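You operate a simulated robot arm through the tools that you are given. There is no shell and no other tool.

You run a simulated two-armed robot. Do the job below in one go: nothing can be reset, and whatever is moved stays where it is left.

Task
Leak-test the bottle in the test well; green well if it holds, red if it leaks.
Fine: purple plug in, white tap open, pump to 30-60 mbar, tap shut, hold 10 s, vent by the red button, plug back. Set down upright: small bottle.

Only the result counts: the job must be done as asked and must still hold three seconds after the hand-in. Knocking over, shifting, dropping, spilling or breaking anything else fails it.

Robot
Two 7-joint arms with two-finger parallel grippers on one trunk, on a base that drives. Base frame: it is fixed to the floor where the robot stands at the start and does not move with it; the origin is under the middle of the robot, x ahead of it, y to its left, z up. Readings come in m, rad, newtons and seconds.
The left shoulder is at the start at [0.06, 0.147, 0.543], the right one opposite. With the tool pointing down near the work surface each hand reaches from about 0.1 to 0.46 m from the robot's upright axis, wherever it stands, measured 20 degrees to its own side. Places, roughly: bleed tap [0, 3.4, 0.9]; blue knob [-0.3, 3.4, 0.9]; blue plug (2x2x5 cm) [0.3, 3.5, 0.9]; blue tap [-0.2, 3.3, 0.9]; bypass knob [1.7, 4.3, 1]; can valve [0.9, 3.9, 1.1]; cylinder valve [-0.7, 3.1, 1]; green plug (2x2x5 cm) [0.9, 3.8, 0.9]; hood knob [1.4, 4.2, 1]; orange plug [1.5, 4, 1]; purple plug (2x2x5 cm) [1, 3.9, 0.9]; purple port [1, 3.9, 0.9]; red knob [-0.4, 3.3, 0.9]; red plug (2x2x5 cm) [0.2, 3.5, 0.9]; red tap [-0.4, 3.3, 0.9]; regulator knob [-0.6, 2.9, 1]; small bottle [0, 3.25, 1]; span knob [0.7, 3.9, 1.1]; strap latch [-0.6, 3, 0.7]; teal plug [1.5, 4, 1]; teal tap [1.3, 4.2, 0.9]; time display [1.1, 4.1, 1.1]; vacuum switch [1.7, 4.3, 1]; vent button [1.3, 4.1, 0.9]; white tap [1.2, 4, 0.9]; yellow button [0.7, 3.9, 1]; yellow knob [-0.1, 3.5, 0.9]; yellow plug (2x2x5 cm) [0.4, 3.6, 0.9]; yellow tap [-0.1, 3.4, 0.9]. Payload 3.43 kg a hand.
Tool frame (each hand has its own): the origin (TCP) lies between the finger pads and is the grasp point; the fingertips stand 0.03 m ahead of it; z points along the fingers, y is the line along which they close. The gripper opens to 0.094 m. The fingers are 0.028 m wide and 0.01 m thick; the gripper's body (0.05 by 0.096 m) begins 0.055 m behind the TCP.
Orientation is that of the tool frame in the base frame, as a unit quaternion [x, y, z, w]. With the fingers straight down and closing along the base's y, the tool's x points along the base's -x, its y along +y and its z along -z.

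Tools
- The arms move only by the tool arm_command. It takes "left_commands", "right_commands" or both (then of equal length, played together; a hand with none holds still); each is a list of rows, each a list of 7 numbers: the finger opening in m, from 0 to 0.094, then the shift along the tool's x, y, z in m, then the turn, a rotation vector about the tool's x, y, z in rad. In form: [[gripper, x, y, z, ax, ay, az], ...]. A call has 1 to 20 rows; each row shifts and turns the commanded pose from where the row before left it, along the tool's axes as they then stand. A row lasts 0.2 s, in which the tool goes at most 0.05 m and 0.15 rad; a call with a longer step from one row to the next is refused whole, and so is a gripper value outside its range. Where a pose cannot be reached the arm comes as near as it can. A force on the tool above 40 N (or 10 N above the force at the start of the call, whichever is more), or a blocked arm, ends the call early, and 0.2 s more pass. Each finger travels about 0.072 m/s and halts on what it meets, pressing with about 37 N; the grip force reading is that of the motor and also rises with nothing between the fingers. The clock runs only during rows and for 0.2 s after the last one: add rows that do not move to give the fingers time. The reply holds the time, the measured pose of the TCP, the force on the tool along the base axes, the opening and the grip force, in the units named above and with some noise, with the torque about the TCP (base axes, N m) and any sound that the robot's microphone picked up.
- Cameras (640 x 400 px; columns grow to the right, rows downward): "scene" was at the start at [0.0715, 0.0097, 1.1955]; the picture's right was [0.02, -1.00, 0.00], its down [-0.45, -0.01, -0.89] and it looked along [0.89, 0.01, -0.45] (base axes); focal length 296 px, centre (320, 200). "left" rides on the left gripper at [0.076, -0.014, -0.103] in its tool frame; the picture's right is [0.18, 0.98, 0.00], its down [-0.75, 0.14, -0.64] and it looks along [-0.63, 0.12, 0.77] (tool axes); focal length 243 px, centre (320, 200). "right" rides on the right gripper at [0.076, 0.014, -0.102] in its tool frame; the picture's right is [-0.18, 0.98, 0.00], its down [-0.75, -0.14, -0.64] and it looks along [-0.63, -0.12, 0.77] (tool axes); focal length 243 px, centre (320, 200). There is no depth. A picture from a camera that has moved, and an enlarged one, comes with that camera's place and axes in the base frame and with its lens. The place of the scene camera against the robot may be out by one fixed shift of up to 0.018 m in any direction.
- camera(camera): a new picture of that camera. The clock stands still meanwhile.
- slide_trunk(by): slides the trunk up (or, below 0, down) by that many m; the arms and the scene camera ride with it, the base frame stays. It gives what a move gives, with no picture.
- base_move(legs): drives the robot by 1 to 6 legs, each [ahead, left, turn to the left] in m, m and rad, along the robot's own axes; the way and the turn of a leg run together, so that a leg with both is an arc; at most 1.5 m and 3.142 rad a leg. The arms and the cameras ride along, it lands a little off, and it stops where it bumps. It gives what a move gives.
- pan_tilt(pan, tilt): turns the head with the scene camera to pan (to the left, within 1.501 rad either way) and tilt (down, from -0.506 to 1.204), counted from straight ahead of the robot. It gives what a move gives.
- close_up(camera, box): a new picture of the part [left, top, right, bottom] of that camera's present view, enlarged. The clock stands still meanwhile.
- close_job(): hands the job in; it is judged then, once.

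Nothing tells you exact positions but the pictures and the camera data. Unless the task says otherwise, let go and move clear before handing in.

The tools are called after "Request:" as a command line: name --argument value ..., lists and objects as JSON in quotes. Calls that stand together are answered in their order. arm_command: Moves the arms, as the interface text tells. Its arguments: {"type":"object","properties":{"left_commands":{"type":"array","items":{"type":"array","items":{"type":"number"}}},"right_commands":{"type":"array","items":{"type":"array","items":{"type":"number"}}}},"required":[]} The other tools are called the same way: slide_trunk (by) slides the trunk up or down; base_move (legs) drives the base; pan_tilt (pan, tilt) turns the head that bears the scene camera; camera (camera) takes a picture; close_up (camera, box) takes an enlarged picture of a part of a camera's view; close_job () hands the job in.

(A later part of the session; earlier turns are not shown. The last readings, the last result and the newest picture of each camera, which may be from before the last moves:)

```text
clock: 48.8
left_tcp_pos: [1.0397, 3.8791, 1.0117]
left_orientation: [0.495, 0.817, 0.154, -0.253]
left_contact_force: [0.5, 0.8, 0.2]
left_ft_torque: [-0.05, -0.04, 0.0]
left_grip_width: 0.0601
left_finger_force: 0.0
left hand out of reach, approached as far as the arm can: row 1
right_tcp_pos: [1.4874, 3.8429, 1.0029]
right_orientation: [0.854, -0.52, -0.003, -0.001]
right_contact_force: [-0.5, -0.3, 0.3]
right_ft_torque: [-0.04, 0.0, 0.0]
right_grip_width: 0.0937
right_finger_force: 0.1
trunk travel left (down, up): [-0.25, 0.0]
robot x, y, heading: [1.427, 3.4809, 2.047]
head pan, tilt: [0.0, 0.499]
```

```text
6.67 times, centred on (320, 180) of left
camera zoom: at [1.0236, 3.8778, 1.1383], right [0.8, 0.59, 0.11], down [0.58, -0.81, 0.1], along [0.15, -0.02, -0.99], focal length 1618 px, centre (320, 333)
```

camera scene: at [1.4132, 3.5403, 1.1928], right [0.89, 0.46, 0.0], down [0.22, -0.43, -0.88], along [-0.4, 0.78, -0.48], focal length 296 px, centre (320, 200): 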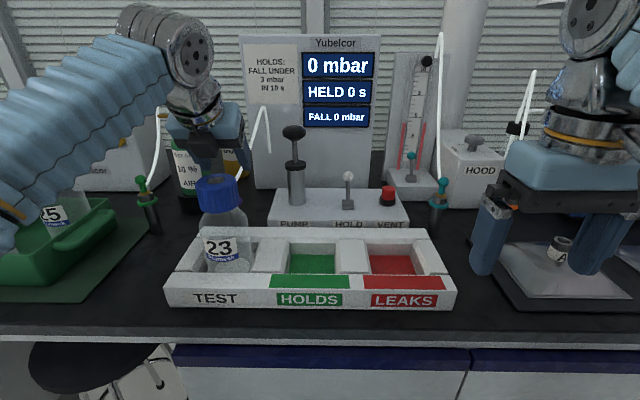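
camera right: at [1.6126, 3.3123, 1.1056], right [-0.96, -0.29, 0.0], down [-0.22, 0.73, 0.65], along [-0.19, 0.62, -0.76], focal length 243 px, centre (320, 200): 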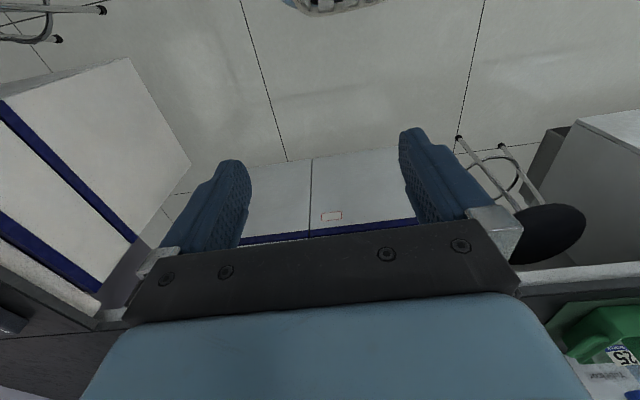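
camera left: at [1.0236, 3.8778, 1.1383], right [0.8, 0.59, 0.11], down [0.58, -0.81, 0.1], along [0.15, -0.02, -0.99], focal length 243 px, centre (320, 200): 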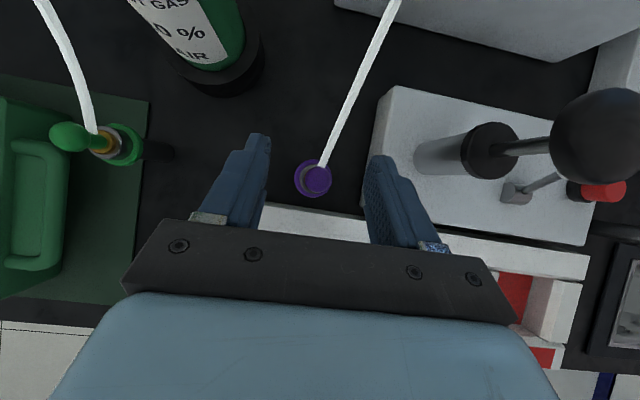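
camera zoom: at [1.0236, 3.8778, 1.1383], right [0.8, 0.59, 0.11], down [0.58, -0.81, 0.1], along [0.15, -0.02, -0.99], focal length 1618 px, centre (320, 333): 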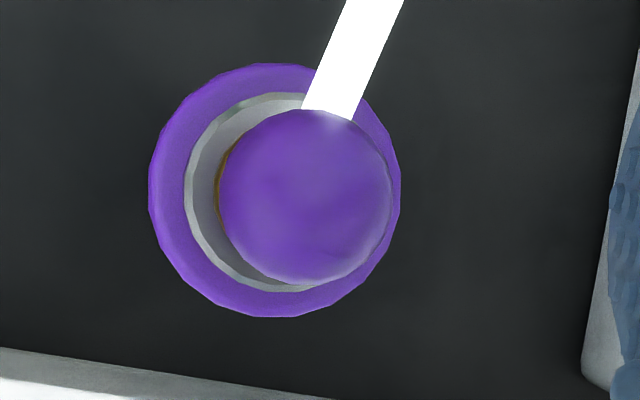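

The ball is well centred. I'll descend another 25 mm with a small forward correction and check again.

Request:
arm_command --left_commands '[[0.06, -0.0096, 0.0013, 0.0237, 0, 0, 0], [0.06, 0, 0, 0, 0, 0, 0]]'

Request:
camera --camera "left"

Request:
close_up --camera "left" --box '[240, 130, 400, 230]'

Request:
close_up --camera "scene" --box '[140, 100, 300, 200]'

```text
clock: 49.4
left_tcp_pos: [1.0371, 3.8851, 0.9851]
left_orientation: [0.495, 0.817, 0.153, -0.253]
left_contact_force: [0.4, 0.1, -0.4]
left_ft_torque: [-0.02, 0.0, 0.03]
left_grip_width: 0.0599
left_finger_force: 0.1
right_tcp_pos: [1.4881, 3.843, 1.0026]
right_orientation: [0.854, -0.52, -0.003, -0.002]
right_contact_force: [0.1, 0.0, 0.6]
right_ft_torque: [0.01, -0.01, -0.01]
right_grip_width: 0.0941
right_finger_force: 0.1
trunk travel left (down, up): [-0.25, 0.0]
robot x, y, heading: [1.4321, 3.4773, 2.051]
head pan, tilt: [0.0, 0.499]
```

```text
taken
camera left: at [1.0224, 3.8831, 1.1131], right [0.8, 0.59, 0.1], down [0.58, -0.81, 0.1], along [0.15, -0.02, -0.99], focal length 243 px, centre (320, 200)
```

left: 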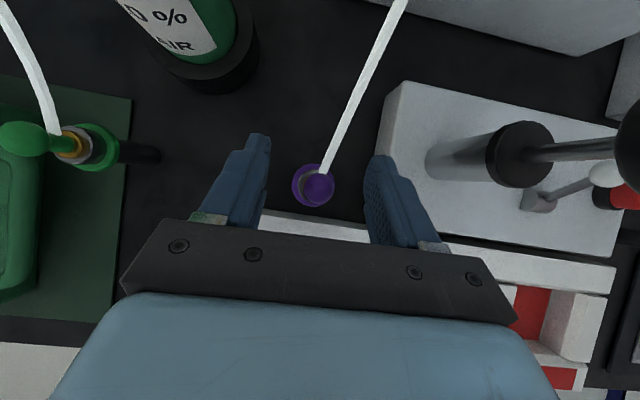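

```text
4.00 times, centred on (320, 180) of left
camera zoom: at [1.0224, 3.8831, 1.1131], right [0.8, 0.59, 0.1], down [0.58, -0.81, 0.1], along [0.15, -0.02, -0.99], focal length 970 px, centre (320, 280)
```

zoom: 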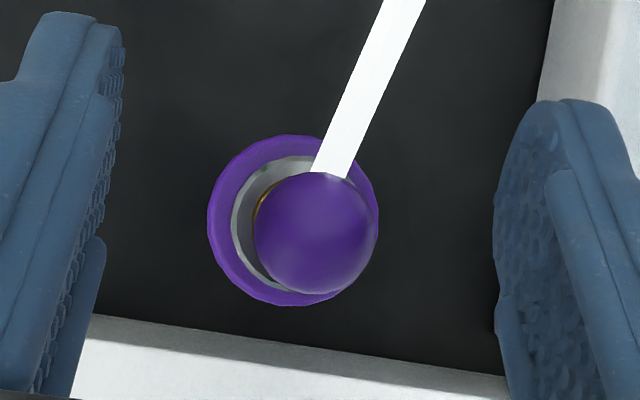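

```text
4.00 times, centred on (220, 150) of scene
camera zoom: at [1.4131, 3.5404, 1.1928], right [0.89, 0.46, 0.0], down [0.22, -0.43, -0.88], along [-0.4, 0.78, -0.48], focal length 1182 px, centre (720, 400)
```

zoom: 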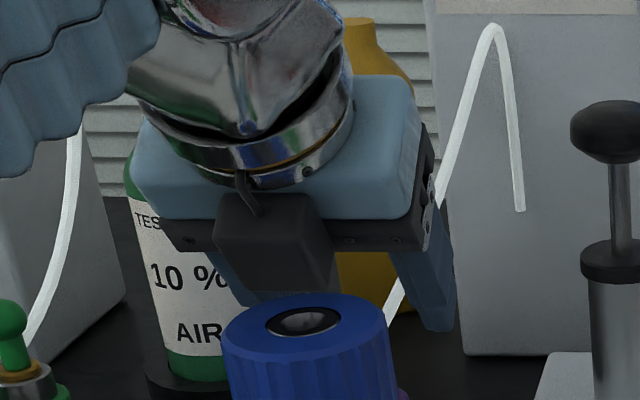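

Looking closely in the scene view, a second box on the near side of the left hand is only a few mm from the cap, so going straight down from the front would hit bottle 23. I'll rise, yaw the hand about 50° so it comes in from the front-left instead, and check again.

Request:
arm_command --left_commands '[[0.06, 0.0254, 0, -0.0371, 0, 0, 0], [0.06, 0, 0, 0, -0.0847, 0, 0.1238], [0.06, 0, 0, 0, -0.0847, 0, 0.1238], [0.06, 0, 0, 0, -0.0847, 0, 0.1238], [0.06, 0, 0, 0, -0.0847, 0, 0.1238], [0.06, 0, 0, 0, -0.0847, 0, 0.1238], [0.06, 0, 0, 0, -0.0847, 0, 0.1238]]'

Request:
camera --camera "left"

Request:
camera --camera "scene"

```text
clock: 50.7
left_tcp_pos: [1.0125, 3.9056, 0.9561]
left_orientation: [0.691, 0.688, 0.108, -0.192]
left_contact_force: [-1.5, 23.8, 38.7]
left_ft_torque: [0.06, -1.09, 0.63]
left_grip_width: 0.0566
left_finger_force: 0.1
left hand out of reach, approached as far as the arm can: row 5, 6
right_tcp_pos: [1.4893, 3.8427, 1.0041]
right_orientation: [0.855, -0.518, -0.004, -0.002]
right_contact_force: [-0.6, 0.3, 0.1]
right_ft_torque: [-0.01, -0.02, 0.01]
right_grip_width: 0.094
right_finger_force: 0.1
trunk travel left (down, up): [-0.25, 0.0]
robot x, y, heading: [1.4326, 3.479, 2.048]
head pan, tilt: [0.0, 0.499]
stopped in row 6 (left hand): the force on the tool passed its limit at 392 N (the readings are from after the stop); the commanded pose is now the measured one
```

```text
taken
camera left: at [1.0125, 3.9322, 1.0825], right [0.98, 0.19, -0.04], down [0.19, -0.95, 0.25], along [0.01, -0.26, -0.97], focal length 243 px, centre (320, 200)
```

left: 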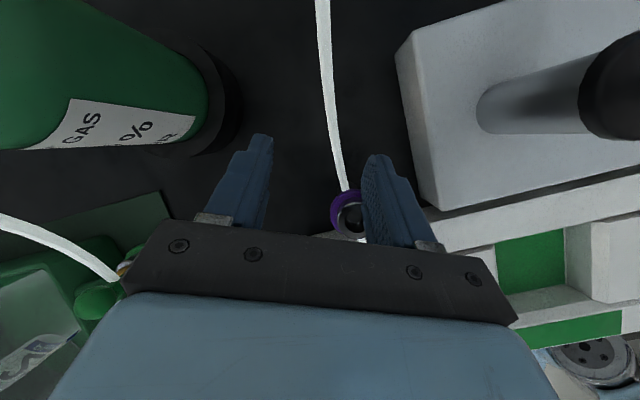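

```text
taken
camera scene: at [1.4149, 3.5401, 1.1938], right [0.89, 0.46, 0.0], down [0.22, -0.42, -0.88], along [-0.41, 0.78, -0.48], focal length 296 px, centre (320, 200)
```

scene: 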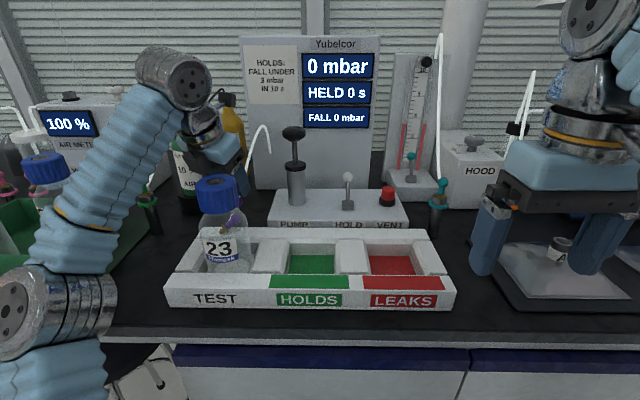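

The arm ran out of reach while turning and dropped onto the plug holder; a finger is now pressing there. I'll look closely before moving away.

Request:
close_up --camera "left" --box '[260, 120, 460, 245]'

Request:
close_up --camera "scene" --box '[140, 100, 300, 200]'

```text
3.20 times, centred on (360, 182) of left
camera zoom: at [1.0125, 3.9322, 1.0825], right [0.98, 0.19, -0.04], down [0.19, -0.95, 0.25], along [0.01, -0.26, -0.97], focal length 776 px, centre (192, 256)
```

zoom: 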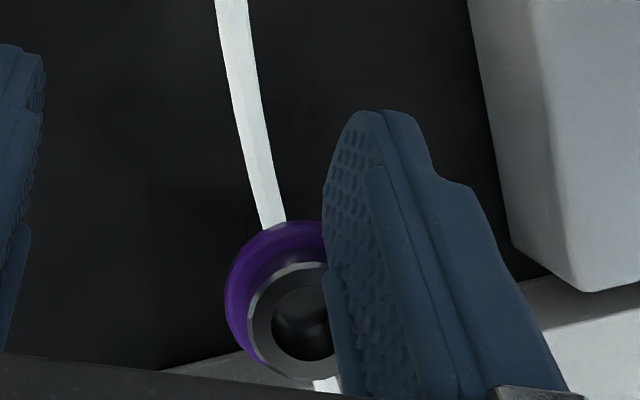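

```text
4.00 times, centred on (220, 150) of scene
camera zoom: at [1.4149, 3.5401, 1.1938], right [0.89, 0.46, 0.0], down [0.22, -0.42, -0.88], along [-0.41, 0.78, -0.48], focal length 1182 px, centre (720, 400)
```

zoom: 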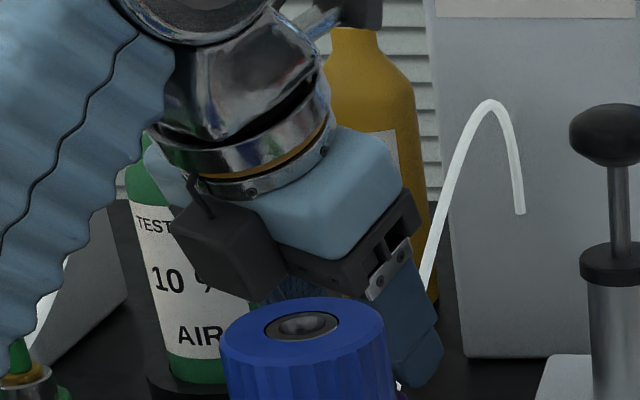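

The holder looks empty: the drop seems to have knocked the purple plug out. I'll lift the hand gently, straight up by 4 cm, and look for it.

Request:
arm_command --left_commands '[[0.06, 0.0062, -0.0018, -0.0135, 0, 0, 0], [0.06, 0.0062, -0.0018, -0.0135, 0, 0, 0], [0.06, 0.0062, -0.0018, -0.0135, 0, 0, 0]]'

Request:
camera --camera "left"

Request:
camera --camera "scene"

```text
clock: 51.0
left_tcp_pos: [1.01, 3.9028, 0.9578]
left_orientation: [0.688, 0.691, 0.105, -0.195]
left_contact_force: [0.8, 8.4, 5.6]
left_ft_torque: [0.12, -0.15, 0.26]
left_grip_width: 0.0602
left_finger_force: 0.4
left hand out of reach, approached as far as the arm can: row 1
right_tcp_pos: [1.4885, 3.8423, 1.003]
right_orientation: [0.855, -0.519, -0.004, -0.001]
right_contact_force: [0.1, -0.8, 0.9]
right_ft_torque: [-0.01, 0.01, 0.01]
right_grip_width: 0.0939
right_finger_force: 0.1
trunk travel left (down, up): [-0.25, 0.0]
robot x, y, heading: [1.4296, 3.479, 2.051]
head pan, tilt: [0.0, 0.499]
stopped in row 1 (left hand): the force on the tool passed its limit at 81 N (the readings are from after the stop); the commanded pose is now the measured one
```

```text
taken
camera left: at [1.0109, 3.9312, 1.0838], right [0.98, 0.2, -0.05], down [0.2, -0.95, 0.25], along [0.01, -0.25, -0.97], focal length 243 px, centre (320, 200)
```

left: 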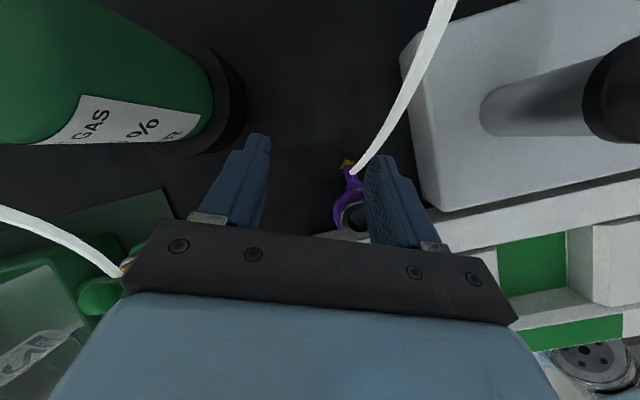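

```text
taken
camera scene: at [1.4147, 3.5398, 1.1929], right [0.89, 0.46, 0.0], down [0.22, -0.42, -0.88], along [-0.41, 0.78, -0.48], focal length 296 px, centre (320, 200)
```

scene: 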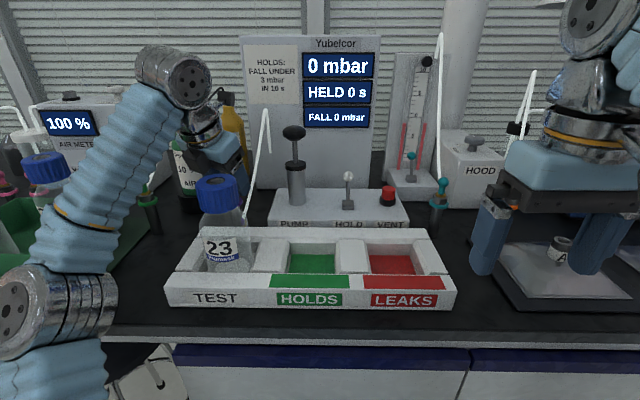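

The plug popped out of its holder and now lies behind it. The jump came from the wrist roll limit: I yawed past 180° in the same direction. I'll first unwind the yaw a little to get off the limit, before lifting.

Request:
arm_command --left_commands '[[0.06, 0, 0, 0, 0.0413, -0.0117, -0.0902], [0.06, 0.002, -0.0006, -0.0045, 0.0413, -0.0117, -0.0902]]'

Request:
camera --camera "left"

```text
clock: 51.6
left_tcp_pos: [1.0089, 3.9047, 0.9595]
left_orientation: [0.615, 0.757, 0.084, -0.202]
left_contact_force: [0.6, 0.7, 0.5]
left_ft_torque: [0.03, 0.01, 0.04]
left_grip_width: 0.0602
left_finger_force: 0.1
right_tcp_pos: [1.4877, 3.8433, 1.0023]
right_orientation: [0.855, -0.518, -0.003, -0.001]
right_contact_force: [0.8, 0.7, 0.2]
right_ft_torque: [-0.02, 0.01, -0.01]
right_grip_width: 0.0939
right_finger_force: 0.0
trunk travel left (down, up): [-0.25, 0.0]
robot x, y, heading: [1.4317, 3.4772, 2.057]
head pan, tilt: [0.0, 0.499]
```

```text
taken
camera left: at [1.0026, 3.932, 1.0854], right [0.92, 0.39, -0.04], down [0.39, -0.89, 0.26], along [0.06, -0.25, -0.97], focal length 243 px, centre (320, 200)
```

left: 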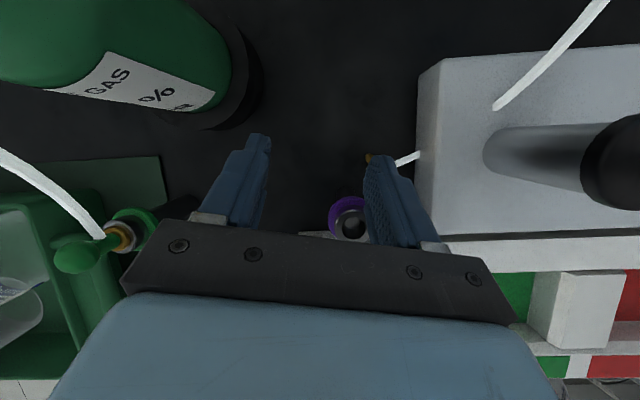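

Contact is gone. The holder stands empty, and the plug lies on the bench just behind the right finger, near the pump box. Now I'll raise the hand.

Request:
arm_command --left_commands '[[0.06, 0.0082, -0.0024, -0.018, 0, 0, 0], [0.06, 0.0082, -0.0024, -0.018, 0, 0, 0]]'

Request:
camera --camera "left"

```text
clock: 52.2
left_tcp_pos: [1.0069, 3.905, 0.999]
left_orientation: [0.615, 0.757, 0.085, -0.202]
left_contact_force: [-1.2, 0.5, 0.2]
left_ft_torque: [0.04, -0.01, -0.01]
left_grip_width: 0.0598
left_finger_force: 0.2
right_tcp_pos: [1.4877, 3.8426, 1.0034]
right_orientation: [0.855, -0.519, -0.003, -0.002]
right_contact_force: [-0.1, -0.9, 0.4]
right_ft_torque: [-0.01, 0.0, 0.02]
right_grip_width: 0.0941
right_finger_force: 0.1
trunk travel left (down, up): [-0.25, 0.0]
robot x, y, heading: [1.4303, 3.4766, 2.05]
head pan, tilt: [0.0, 0.499]
```

```text
taken
camera left: at [1.0023, 3.932, 1.1254], right [0.92, 0.39, -0.04], down [0.39, -0.89, 0.25], along [0.06, -0.25, -0.97], focal length 243 px, centre (320, 200)
```

left: 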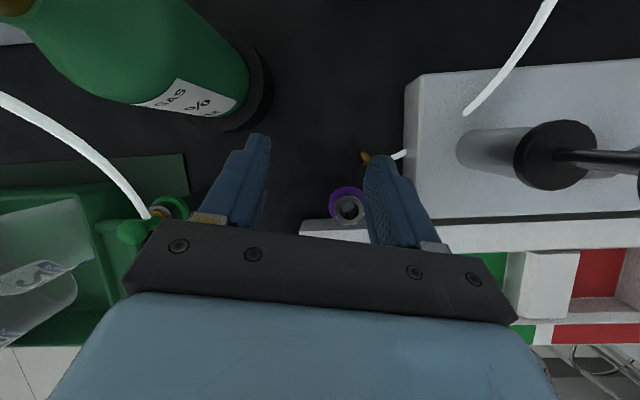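

I'll straighten the hand (yaw back to face forward, tilt 0.65) while rising in small steps, staying well inside reach, to see the plug.

Request:
arm_command --left_commands '[[0.06, 0.0049, -0.0015, -0.0108, 0.0074, 0.0692, -0.0914], [0.06, 0.0057, -0.001, -0.0104, 0.0074, 0.0692, -0.0914], [0.06, 0.0065, -0.0005, -0.01, 0.0074, 0.0692, -0.0914], [0.06, 0.0121, 0, -0.0159, 0, 0, 0], [0.06, 0.0121, 0, -0.0159, 0, 0, 0]]'

Request:
camera --camera "left"

```text
clock: 53.4
left_tcp_pos: [1.0112, 3.9015, 1.0692]
left_orientation: [0.492, 0.81, 0.166, -0.273]
left_contact_force: [-0.9, -1.3, 0.1]
left_ft_torque: [-0.02, 0.03, 0.02]
left_grip_width: 0.0599
left_finger_force: 0.1
left hand out of reach, approached as far as the arm can: row 5
right_tcp_pos: [1.4873, 3.8413, 1.0041]
right_orientation: [0.855, -0.519, -0.004, -0.001]
right_contact_force: [0.4, -0.1, -0.1]
right_ft_torque: [-0.01, -0.02, 0.02]
right_grip_width: 0.0937
right_finger_force: 0.1
trunk travel left (down, up): [-0.25, 0.0]
robot x, y, heading: [1.4294, 3.4788, 2.053]
head pan, tilt: [0.0, 0.499]
```

```text
taken
camera left: at [0.999, 3.8943, 1.1974], right [0.8, 0.58, 0.11], down [0.58, -0.81, 0.06], along [0.12, 0.02, -0.99], focal length 243 px, centre (320, 200)
```

left: 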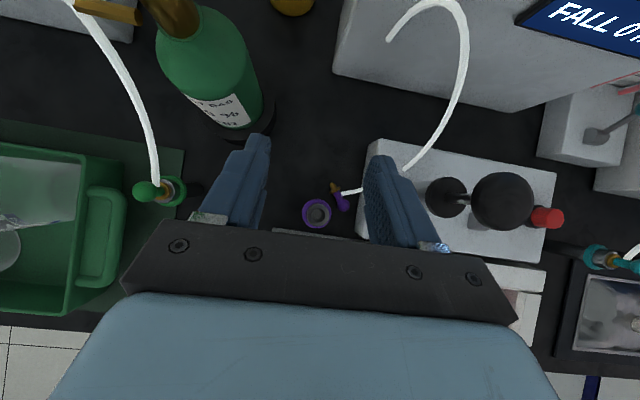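

Request:
close_up --camera "left" --box '[272, 160, 400, 240]'

Request:
close_up --camera "scene" --box '[140, 150, 300, 250]'

```text
5.00 times, centred on (336, 200) of left
camera zoom: at [0.999, 3.8943, 1.1974], right [0.8, 0.58, 0.11], down [0.58, -0.81, 0.06], along [0.12, 0.02, -0.99], focal length 1213 px, centre (240, 200)
```

zoom: 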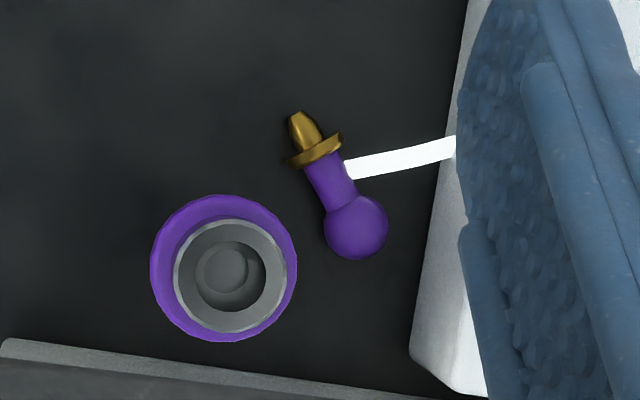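

```text
4.00 times, centred on (220, 200) of scene
camera zoom: at [1.4126, 3.5403, 1.1928], right [0.89, 0.46, 0.0], down [0.22, -0.42, -0.88], along [-0.41, 0.78, -0.48], focal length 1182 px, centre (720, 200)
```

zoom: 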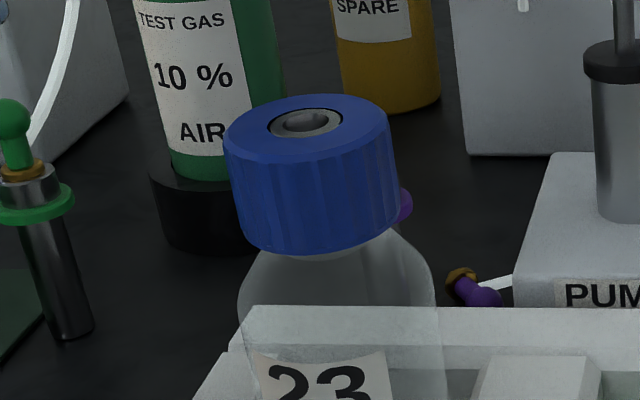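

The holder hasn't moved, and the plug lies on the bench between the holder and the pump box, tip pointing back-left. I'll edge the base 2.5 cm closer for reach with a near-vertical tool, then look again.

Request:
base_move --legs '[[0.025, 0, 0]]'

Request:
close_up --camera "left" --box '[240, 140, 400, 240]'

```text
clock: 54.2
left_tcp_pos: [1.0002, 3.9237, 1.0684]
left_orientation: [0.492, 0.81, 0.166, -0.272]
left_contact_force: [0.0, -0.1, -0.2]
left_ft_torque: [-0.01, 0.03, -0.01]
left_grip_width: 0.0601
left_finger_force: 0.1
right_tcp_pos: [1.4756, 3.866, 1.0033]
right_orientation: [0.855, -0.518, -0.004, -0.001]
right_contact_force: [0.4, -0.2, 0.1]
right_ft_torque: [-0.01, -0.02, 0.01]
right_grip_width: 0.0942
right_finger_force: 0.0
trunk travel left (down, up): [-0.25, 0.0]
robot x, y, heading: [1.4215, 3.5028, 2.049]
head pan, tilt: [0.0, 0.499]
```

```text
4.00 times, centred on (320, 190) of left
camera zoom: at [0.988, 3.9169, 1.1972], right [0.81, 0.58, 0.11], down [0.58, -0.81, 0.06], along [0.12, 0.02, -0.99], focal length 970 px, centre (320, 240)
```

zoom: 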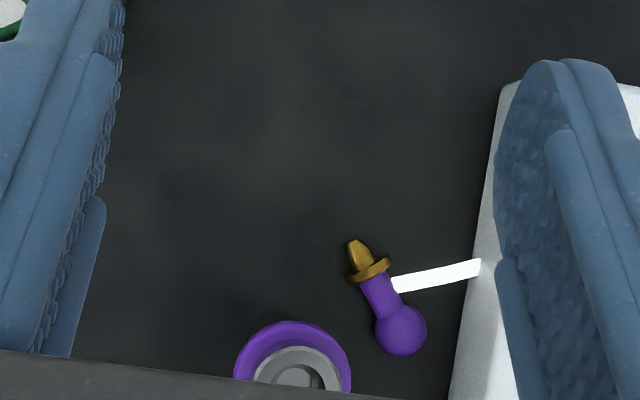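

Fresh measurement agrees: plug ball at U 2.754, flange right edge 2.7475, box face 2.768 (lateral coordinate), so a 1 cm finger fits in the gap beside the flange. I'll bring the hand to near-vertical in steps and stop at z≈0.96 to check.

Request:
arm_command --left_commands '[[0.06, -0.0253, 0.0134, 0.0227, 0, -0.15, 0], [0.06, -0.0223, 0.0133, 0.0277, 0, -0.08, 0], [0.06, -0.0163, 0, 0.0365, 0, -0.12, 0]]'

Request:
camera --camera "left"

Request:
camera --camera "scene"

```text
clock: 55.0
left_tcp_pos: [1.0294, 3.9249, 0.9608]
left_orientation: [0.514, 0.845, 0.077, -0.127]
left_contact_force: [0.5, -0.4, -0.2]
left_ft_torque: [0.0, 0.03, -0.03]
left_grip_width: 0.06
left_finger_force: 0.0
right_tcp_pos: [1.4757, 3.864, 1.0032]
right_orientation: [0.855, -0.519, -0.003, -0.002]
right_contact_force: [0.4, -0.6, -0.7]
right_ft_torque: [0.02, 0.03, 0.04]
right_grip_width: 0.094
right_finger_force: 0.1
trunk travel left (down, up): [-0.25, 0.0]
robot x, y, heading: [1.4147, 3.5033, 2.048]
head pan, tilt: [0.0, 0.499]
```

```text
taken
camera left: at [0.9978, 3.9567, 1.0814], right [0.79, 0.61, 0.05], down [0.54, -0.74, 0.39], along [0.28, -0.28, -0.92], focal length 243 px, centre (320, 200)
```

left: 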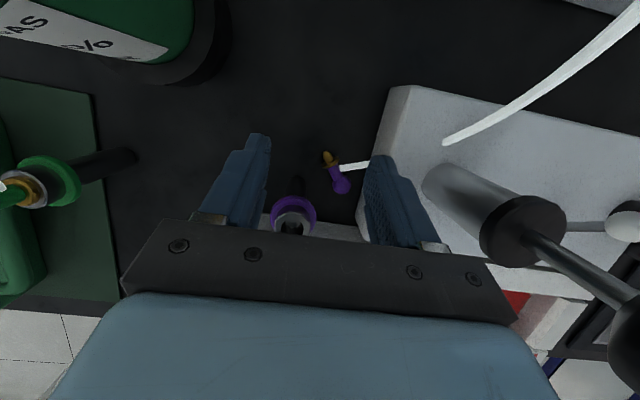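

```text
taken
camera scene: at [1.4015, 3.5626, 1.1928], right [0.89, 0.46, 0.0], down [0.22, -0.42, -0.88], along [-0.41, 0.78, -0.48], focal length 296 px, centre (320, 200)
```

scene: 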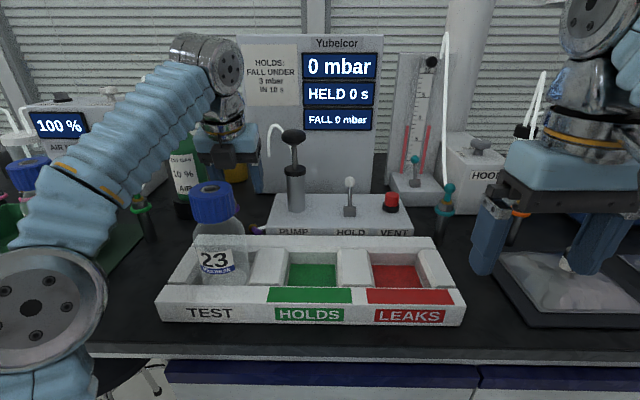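

Aligned as planned; the plug is between the fingers with the right finger heading for the gap. Lowering to z≈0.905 and nearly vertical, then check.

Request:
arm_command --left_commands '[[0.06, -0.0118, 0, 0.0382, 0, -0.1, 0], [0.06, -0.003, 0, 0.0147, 0, -0.1, 0]]'

Request:
camera --camera "left"

Request:
close_up --camera "left" --box '[240, 110, 400, 210]'

```text
clock: 55.6
left_tcp_pos: [1.0306, 3.9236, 0.9058]
left_orientation: [0.518, 0.854, 0.026, -0.042]
left_contact_force: [0.0, -0.4, 0.1]
left_ft_torque: [0.01, -0.01, -0.01]
left_grip_width: 0.0598
left_finger_force: 0.1
right_tcp_pos: [1.4768, 3.8645, 1.003]
right_orientation: [0.855, -0.518, -0.004, -0.002]
right_contact_force: [-1.2, 0.4, -0.6]
right_ft_torque: [0.04, -0.03, -0.02]
right_grip_width: 0.0939
right_finger_force: 0.0
trunk travel left (down, up): [-0.25, 0.0]
robot x, y, heading: [1.4193, 3.5024, 2.047]
head pan, tilt: [0.0, 0.499]
```

```text
taken
camera left: at [0.9868, 3.9765, 1.0157], right [0.79, 0.62, 0.02], down [0.5, -0.66, 0.57], along [0.36, -0.44, -0.82], focal length 243 px, centre (320, 200)
```

left: 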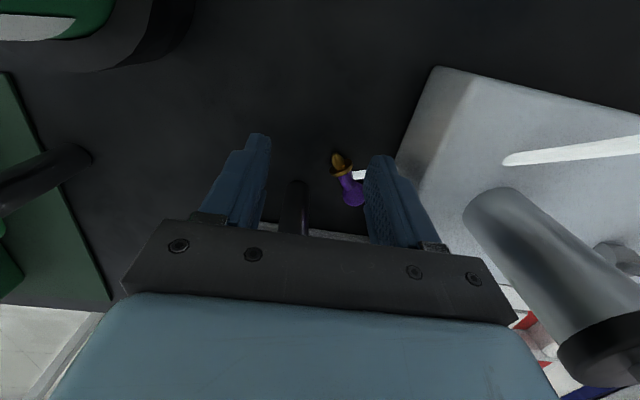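

```text
4.00 times, centred on (320, 160) of left
camera zoom: at [0.9868, 3.9765, 1.0157], right [0.79, 0.62, 0.02], down [0.5, -0.66, 0.57], along [0.36, -0.44, -0.82], focal length 970 px, centre (320, 360)
```

zoom: 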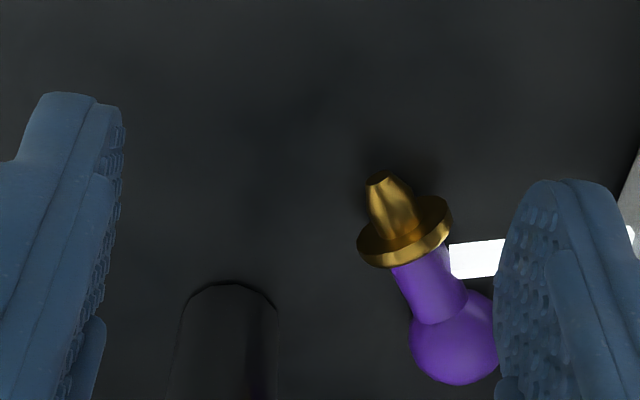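

The right finger sits neatly in the gap between plug and box. I'll lower the last centimetre and then close slowly.

Request:
arm_command --left_commands '[[0.06, -0.0006, 0, 0.006, 0, 0, 0], [0.06, -0.0006, 0, 0.005, 0, 0, 0]]'

Request:
close_up --camera "left" --box '[240, 110, 400, 210]'

```text
clock: 56.2
left_tcp_pos: [1.0306, 3.9243, 0.8943]
left_orientation: [0.518, 0.854, 0.025, -0.042]
left_contact_force: [0.4, -0.4, -0.4]
left_ft_torque: [0.0, 0.02, -0.04]
left_grip_width: 0.0601
left_finger_force: 0.0
right_tcp_pos: [1.4756, 3.865, 1.002]
right_orientation: [0.855, -0.519, -0.003, -0.001]
right_contact_force: [-0.3, -0.1, -0.4]
right_ft_torque: [0.01, -0.04, -0.03]
right_grip_width: 0.0943
right_finger_force: 0.0
trunk travel left (down, up): [-0.25, 0.0]
robot x, y, heading: [1.4201, 3.5032, 2.056]
head pan, tilt: [0.0, 0.499]
```

```text
4.00 times, centred on (320, 160) of left
camera zoom: at [0.9873, 3.9771, 1.0046], right [0.79, 0.62, 0.02], down [0.5, -0.66, 0.56], along [0.36, -0.44, -0.83], focal length 970 px, centre (320, 360)
```

zoom: 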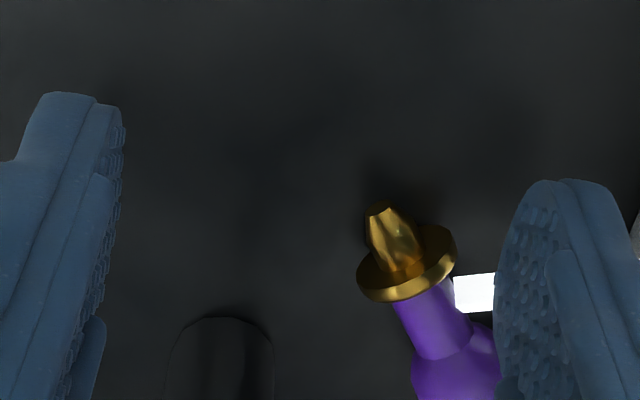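

Fingers are straddling the flange and tip with no contact. Closing the gripper now.

Request:
arm_command --left_commands '[[0.045, 0, 0, 0, 0, 0, 0], [0.03, 0, 0, 0, 0, 0, 0], [0.015, 0, 0, 0, 0, 0, 0], [0.0, 0, 0, 0, 0, 0, 0], [0.0, 0, 0, 0, 0, 0, 0]]'

Request:
close_up --camera "left" --box '[240, 110, 400, 210]'

```text
clock: 57.4
left_tcp_pos: [1.0294, 3.9235, 0.8949]
left_orientation: [0.519, 0.854, 0.026, -0.043]
left_contact_force: [0.6, -0.5, -1.0]
left_ft_torque: [0.0, -0.01, 0.02]
left_grip_width: 0.0001
left_finger_force: 33.4
right_tcp_pos: [1.4762, 3.8648, 1.0024]
right_orientation: [0.855, -0.519, -0.003, -0.002]
right_contact_force: [0.5, 0.4, 0.3]
right_ft_torque: [-0.01, -0.01, 0.0]
right_grip_width: 0.0939
right_finger_force: 0.0
trunk travel left (down, up): [-0.25, 0.0]
robot x, y, heading: [1.4206, 3.4988, 2.054]
head pan, tilt: [0.0, 0.499]
```

```text
4.00 times, centred on (320, 160) of left
camera zoom: at [0.9871, 3.977, 1.0047], right [0.79, 0.62, 0.02], down [0.5, -0.66, 0.56], along [0.36, -0.44, -0.83], focal length 970 px, centre (320, 360)
```

zoom: 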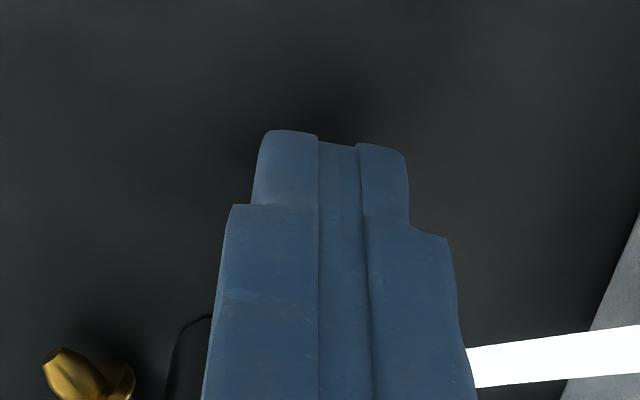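

The fingers closed empty; the plug slid out toward the robot and left. Let me see where it is now.

Request:
camera --camera "left"

Request:
close_up --camera "scene" --box '[180, 170, 340, 270]'

```text
taken
camera left: at [0.9871, 3.977, 1.0047], right [0.79, 0.62, 0.02], down [0.5, -0.66, 0.56], along [0.36, -0.44, -0.83], focal length 243 px, centre (320, 200)
```

left: 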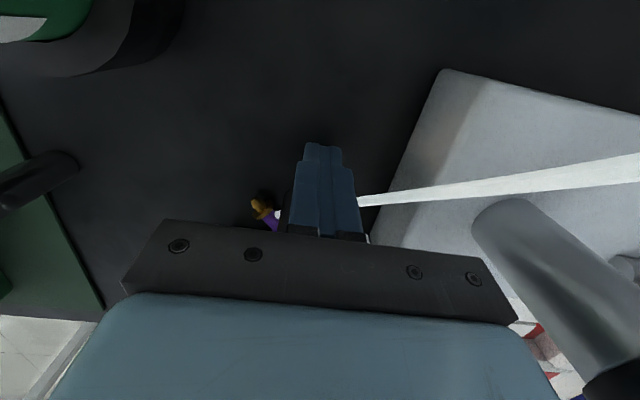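

```text
4.00 times, centred on (260, 220) of scene
camera zoom: at [1.4013, 3.5628, 1.1928], right [0.89, 0.46, 0.0], down [0.22, -0.42, -0.88], along [-0.41, 0.78, -0.48], focal length 1182 px, centre (560, 120)
```

zoom: 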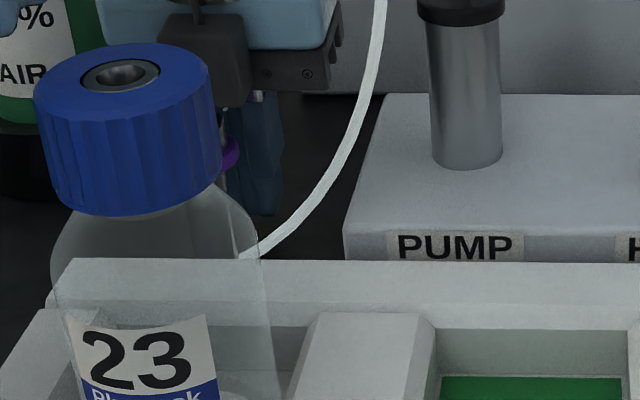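

The plug slid to the left of the fingers, near the holder post. I'll rise back up (tilting as I go) to see it from above.

Request:
arm_command --left_commands '[[0.0, 0.004, 0, -0.0398, 0, 0.1, 0], [0.0, 0.008, 0, -0.0392, 0, 0.1, 0], [0.0, 0.0118, 0, -0.0382, 0, 0.12, 0], [0.0, 0.0102, 0, -0.0228, 0, 0.1, 0]]'

Request:
camera --camera "left"

Request:
close_up --camera "left" --box '[220, 140, 380, 240]'

```text
clock: 58.4
left_tcp_pos: [1.0283, 3.9237, 1.0402]
left_orientation: [0.501, 0.826, 0.134, -0.22]
left_contact_force: [0.3, -0.5, 0.0]
left_ft_torque: [-0.01, 0.02, 0.02]
left_grip_width: 0.0
left_finger_force: 33.0
right_tcp_pos: [1.4759, 3.8654, 1.0033]
right_orientation: [0.855, -0.519, -0.003, -0.002]
right_contact_force: [0.3, -0.4, 0.4]
right_ft_torque: [-0.03, -0.04, 0.02]
right_grip_width: 0.0941
right_finger_force: 0.0
trunk travel left (down, up): [-0.25, 0.0]
robot x, y, heading: [1.4195, 3.4967, 2.049]
head pan, tilt: [0.0, 0.499]
```

```text
taken
camera left: at [1.0088, 3.932, 1.1668], right [0.8, 0.59, 0.09], down [0.57, -0.8, 0.18], along [0.18, -0.09, -0.98], focal length 243 px, centre (320, 200)
```

left: 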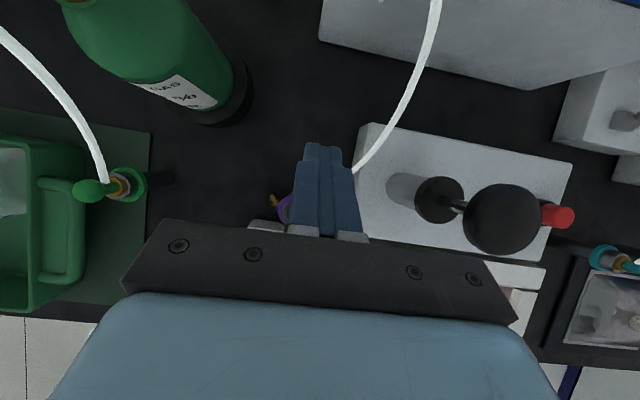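

```text
4.00 times, centred on (300, 190) of left
camera zoom: at [1.0088, 3.932, 1.1668], right [0.8, 0.59, 0.09], down [0.57, -0.8, 0.18], along [0.18, -0.09, -0.98], focal length 970 px, centre (400, 240)
```

zoom: 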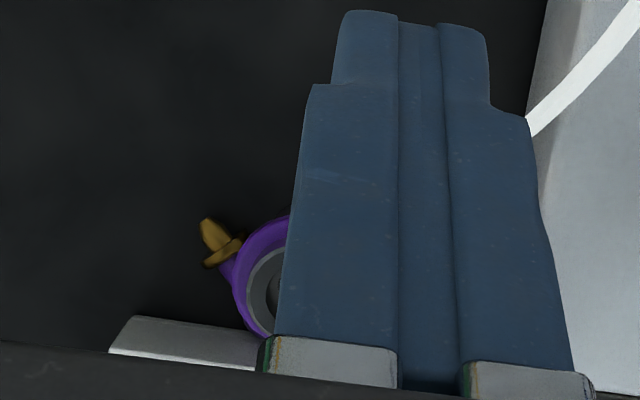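

The plug has come round to the left of the holder, tip pointing back-left, ball tucked under the ring. I'll shift the hand left a little and up to see it fully.

Request:
arm_command --left_commands '[[0.03, 0.0, -0.02, 0, 0, 0, 0], [0.06, 0.0, -0.025, 0, 0, 0, 0]]'

Request:
camera --camera "left"

Request:
close_up --camera "left" --box '[240, 150, 400, 250]'

```text
clock: 59.0
left_tcp_pos: [0.99, 3.9055, 1.04]
left_orientation: [0.502, 0.826, 0.133, -0.22]
left_contact_force: [-0.9, 0.3, -0.5]
left_ft_torque: [0.01, 0.01, -0.04]
left_grip_width: 0.0602
left_finger_force: 0.0
right_tcp_pos: [1.4764, 3.8658, 1.0028]
right_orientation: [0.855, -0.518, -0.003, -0.001]
right_contact_force: [0.9, 0.0, 0.1]
right_ft_torque: [-0.01, 0.03, 0.01]
right_grip_width: 0.0941
right_finger_force: 0.1
trunk travel left (down, up): [-0.25, 0.0]
robot x, y, heading: [1.4191, 3.5003, 2.05]
head pan, tilt: [0.0, 0.499]
```

```text
taken
camera left: at [0.9695, 3.9123, 1.1666], right [0.8, 0.59, 0.09], down [0.57, -0.8, 0.18], along [0.18, -0.09, -0.98], focal length 243 px, centre (320, 200)
```

left: 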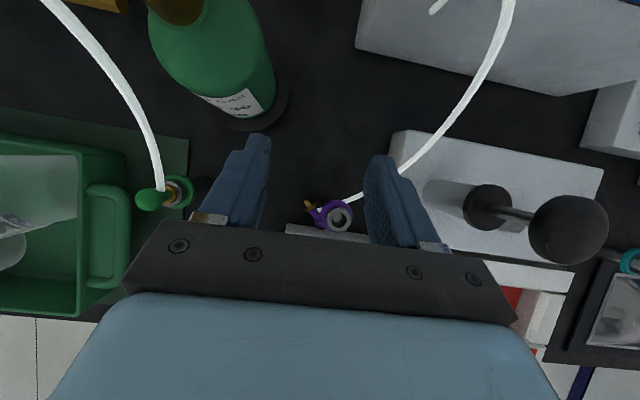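

```text
4.00 times, centred on (320, 200) of left
camera zoom: at [0.9695, 3.9123, 1.1666], right [0.8, 0.59, 0.09], down [0.57, -0.8, 0.18], along [0.18, -0.09, -0.98], focal length 970 px, centre (320, 200)
```

zoom: 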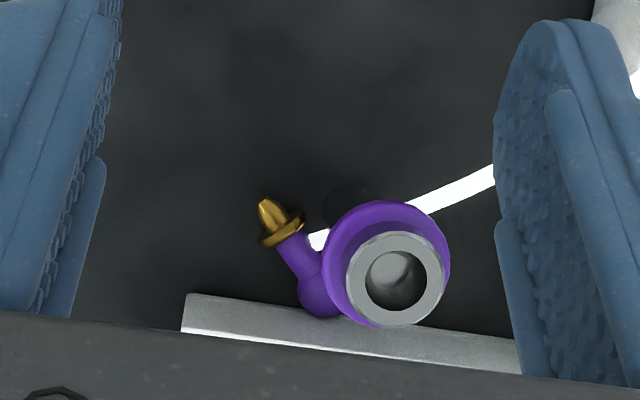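

The plug now lies clear of the box: ball next to the post, tip pointing back-left. My height estimates disagree by about 2 cm (the fingers closed just above the plug), so I'll shift the hand left and back for a second, precise view to fix the bench height.

Request:
arm_command --left_commands '[[0.06, 0, -0.025, 0, 0, 0, 0], [0.06, 0, -0.025, 0, 0, 0, 0], [0.06, -0.0289, 0, -0.0166, 0, 0, 0], [0.06, -0.0289, 0, -0.0166, 0, 0, 0], [0.06, -0.0289, 0, -0.0166, 0, 0, 0]]'

Request:
camera --camera "left"

Request:
close_up --camera "left" --box '[340, 90, 500, 190]'

```text
clock: 60.2
left_tcp_pos: [0.9924, 3.7915, 1.0408]
left_orientation: [0.503, 0.825, 0.134, -0.219]
left_contact_force: [0.0, -0.3, 0.0]
left_ft_torque: [-0.07, 0.01, 0.0]
left_grip_width: 0.0599
left_finger_force: 0.1
right_tcp_pos: [1.4752, 3.865, 1.0028]
right_orientation: [0.855, -0.519, -0.005, -0.001]
right_contact_force: [-0.4, -0.1, 0.4]
right_ft_torque: [-0.01, -0.01, -0.01]
right_grip_width: 0.0943
right_finger_force: 0.1
trunk travel left (down, up): [-0.25, 0.0]
robot x, y, heading: [1.4219, 3.4954, 2.053]
head pan, tilt: [0.0, 0.499]
```

```text
taken
camera left: at [0.9719, 3.8003, 1.1673], right [0.8, 0.59, 0.09], down [0.57, -0.8, 0.18], along [0.18, -0.09, -0.98], focal length 243 px, centre (320, 200)
```

left: 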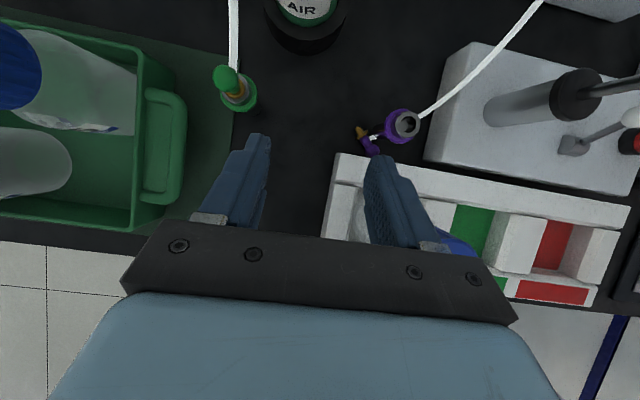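

```text
4.00 times, centred on (420, 140) of left
camera zoom: at [0.9719, 3.8003, 1.1673], right [0.8, 0.59, 0.09], down [0.57, -0.8, 0.18], along [0.18, -0.09, -0.98], focal length 970 px, centre (-80, 440)
```

zoom: 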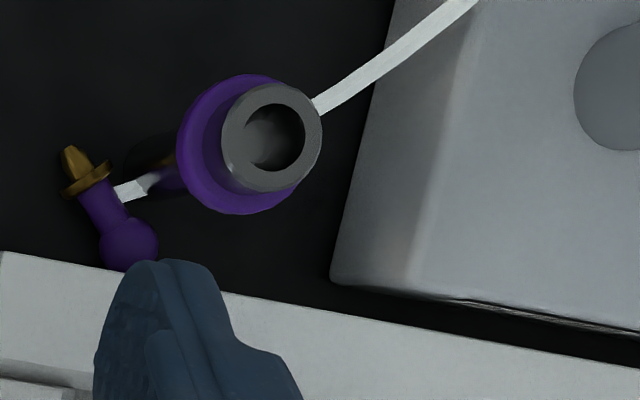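

Triangulating the two views: plug ball at [1.043, 3.860, 0.866], tip end at [1.011, 3.872, 0.861], bench about 0.855, holder top at [1.038, 3.886, 0.937]. The ring blocks a direct grasp, so I'll close the fingers and press lightly on the plug's flange to drag it back-left into open space. First I bring the closed fingers over the flange.

Request:
arm_command --left_commands '[[0.0, 0.0256, 0.0275, 0.0147, 0, 0, 0], [0.0, 0.0256, 0.0275, 0.0147, 0, 0, 0], [0.0, -0.0239, 0, 0.0417, 0, -0.12, 0], [0.0, -0.0078, 0, 0.0184, 0, -0.1, 0], [0.0, -0.0065, 0, 0.021, 0, -0.1, 0], [0.0, -0.006, 0, 0.0294, 0, -0.1, 0]]'

Request:
camera --camera "left"

Request:
close_up --camera "left" --box '[240, 110, 400, 210]'

```text
clock: 61.6
left_tcp_pos: [1.0126, 3.8686, 0.9197]
left_orientation: [0.518, 0.854, 0.025, -0.042]
left_contact_force: [-3.4, 0.5, 0.0]
left_ft_torque: [0.0, -0.04, 0.05]
left_grip_width: 0.0001
left_finger_force: 32.9
right_tcp_pos: [1.4764, 3.8663, 1.0021]
right_orientation: [0.855, -0.519, -0.004, 0.0]
right_contact_force: [0.3, -0.1, -0.5]
right_ft_torque: [0.03, -0.01, -0.03]
right_grip_width: 0.0942
right_finger_force: 0.1
trunk travel left (down, up): [-0.25, 0.0]
robot x, y, heading: [1.4165, 3.4971, 2.051]
head pan, tilt: [0.0, 0.499]
```

```text
taken
camera left: at [0.9689, 3.9227, 1.029], right [0.79, 0.62, 0.02], down [0.5, -0.66, 0.57], along [0.36, -0.44, -0.82], focal length 243 px, centre (320, 200)
```

left: 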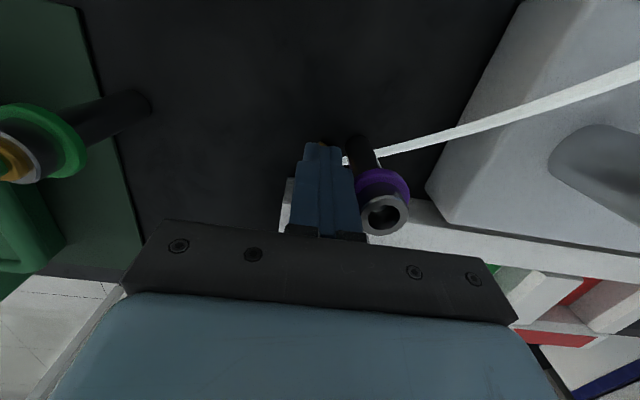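

```text
4.00 times, centred on (320, 160) of left
camera zoom: at [0.9689, 3.9227, 1.029], right [0.79, 0.62, 0.02], down [0.5, -0.66, 0.57], along [0.36, -0.44, -0.82], focal length 970 px, centre (320, 360)
```

zoom: 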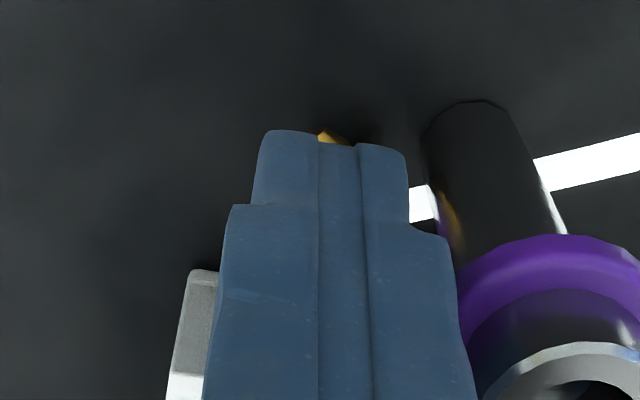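

The fingers are over the flange, lightly brushing the ring on their right. I'll shift 3 mm left and lower in small steps until I feel the plug.

Request:
arm_command --left_commands '[[0.0, 0, -0.0035, 0, 0, 0, 0], [0.0, -0.0005, 0, 0.005, 0, 0, 0], [0.0, -0.0005, 0, 0.005, 0, 0, 0], [0.0, -0.0004, 0, 0.004, 0, 0, 0]]'

```text
clock: 62.6
left_tcp_pos: [1.0093, 3.8675, 0.9054]
left_orientation: [0.519, 0.853, 0.026, -0.042]
left_contact_force: [0.4, -0.1, 0.0]
left_ft_torque: [-0.01, -0.01, -0.03]
left_grip_width: 0.0
left_finger_force: 32.9
right_tcp_pos: [1.4745, 3.8653, 1.0043]
right_orientation: [0.855, -0.519, -0.004, -0.001]
right_contact_force: [0.5, -0.3, 1.0]
right_ft_torque: [0.01, -0.03, 0.0]
right_grip_width: 0.094
right_finger_force: 0.1
trunk travel left (down, up): [-0.25, 0.0]
robot x, y, heading: [1.419, 3.5004, 2.048]
head pan, tilt: [0.0, 0.499]
```

Request:
arm_command --left_commands '[[0.0, -0.0002, 0, 0.002, 0, 0, 0], [0.0, -0.0002, 0, 0.002, 0, 0, 0]]'

Request:
close_up --camera "left" --box '[240, 110, 400, 210]'

```text
clock: 63.2
left_tcp_pos: [1.0097, 3.8679, 0.9016]
left_orientation: [0.518, 0.854, 0.027, -0.042]
left_contact_force: [0.9, 0.0, 0.3]
left_ft_torque: [0.0, -0.01, 0.01]
left_grip_width: 0.0
left_finger_force: 33.1
right_tcp_pos: [1.4765, 3.8659, 1.0038]
right_orientation: [0.855, -0.519, -0.003, -0.001]
right_contact_force: [0.7, 0.3, 0.4]
right_ft_torque: [-0.01, 0.01, 0.02]
right_grip_width: 0.094
right_finger_force: 0.1
trunk travel left (down, up): [-0.25, 0.0]
robot x, y, heading: [1.4198, 3.4995, 2.05]
head pan, tilt: [0.0, 0.499]
```

```text
4.00 times, centred on (320, 160) of left
camera zoom: at [0.9671, 3.9208, 1.0115], right [0.79, 0.62, 0.02], down [0.5, -0.66, 0.56], along [0.36, -0.44, -0.83], focal length 970 px, centre (320, 360)
```

zoom: 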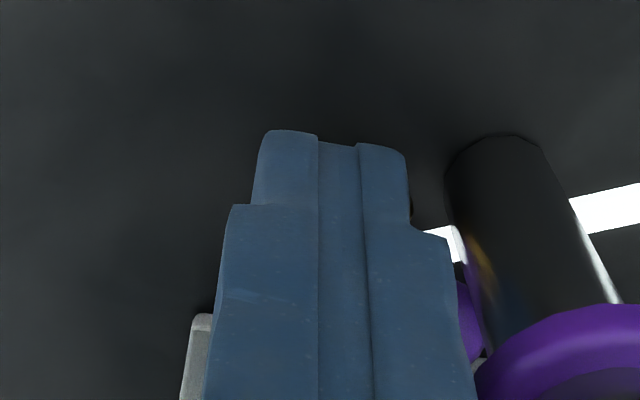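

Request:
arm_command --left_commands '[[0.0, -0.0002, 0, 0.002, 0, 0, 0], [0.0, -0.0002, 0, 0.002, 0, 0, 0]]'

```text
clock: 63.8
left_tcp_pos: [1.0112, 3.8676, 0.8985]
left_orientation: [0.519, 0.853, 0.026, -0.042]
left_contact_force: [-1.4, 0.7, 1.4]
left_ft_torque: [-0.03, -0.03, -0.03]
left_grip_width: 0.0001
left_finger_force: 32.7
right_tcp_pos: [1.4755, 3.8656, 1.0033]
right_orientation: [0.855, -0.519, -0.002, 0.0]
right_contact_force: [-0.1, -0.1, -0.2]
right_ft_torque: [0.0, 0.0, 0.01]
right_grip_width: 0.0942
right_finger_force: 0.1
trunk travel left (down, up): [-0.25, 0.0]
robot x, y, heading: [1.423, 3.4984, 2.055]
head pan, tilt: [0.0, 0.499]
```

Request:
arm_command --left_commands '[[0.0, -0.0002, 0, 0.002, 0, 0, 0], [0.0, -0.0002, 0, 0.002, 0, 0, 0]]'

Request:
close_up --camera "left" --box '[240, 110, 400, 210]'

```text
clock: 64.4
left_tcp_pos: [1.0106, 3.8677, 0.8975]
left_orientation: [0.518, 0.854, 0.028, -0.046]
left_contact_force: [-5.8, 2.2, 29.7]
left_ft_torque: [0.07, -0.1, -0.01]
left_grip_width: 0.0
left_finger_force: 33.1
right_tcp_pos: [1.4755, 3.8654, 1.0032]
right_orientation: [0.855, -0.518, -0.004, -0.001]
right_contact_force: [0.4, 0.7, -0.4]
right_ft_torque: [-0.01, -0.01, 0.02]
right_grip_width: 0.0941
right_finger_force: 0.0
trunk travel left (down, up): [-0.25, 0.0]
robot x, y, heading: [1.4176, 3.503, 2.049]
head pan, tilt: [0.0, 0.499]
```

```text
4.00 times, centred on (320, 160) of left
camera zoom: at [0.9681, 3.9191, 1.0071], right [0.79, 0.62, 0.02], down [0.5, -0.66, 0.56], along [0.36, -0.43, -0.83], focal length 970 px, centre (320, 360)
```

zoom: 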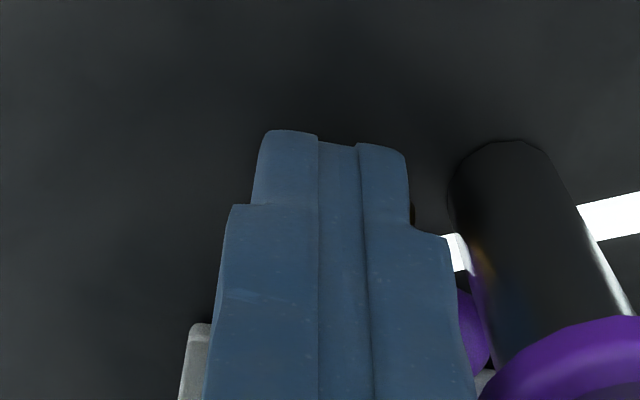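

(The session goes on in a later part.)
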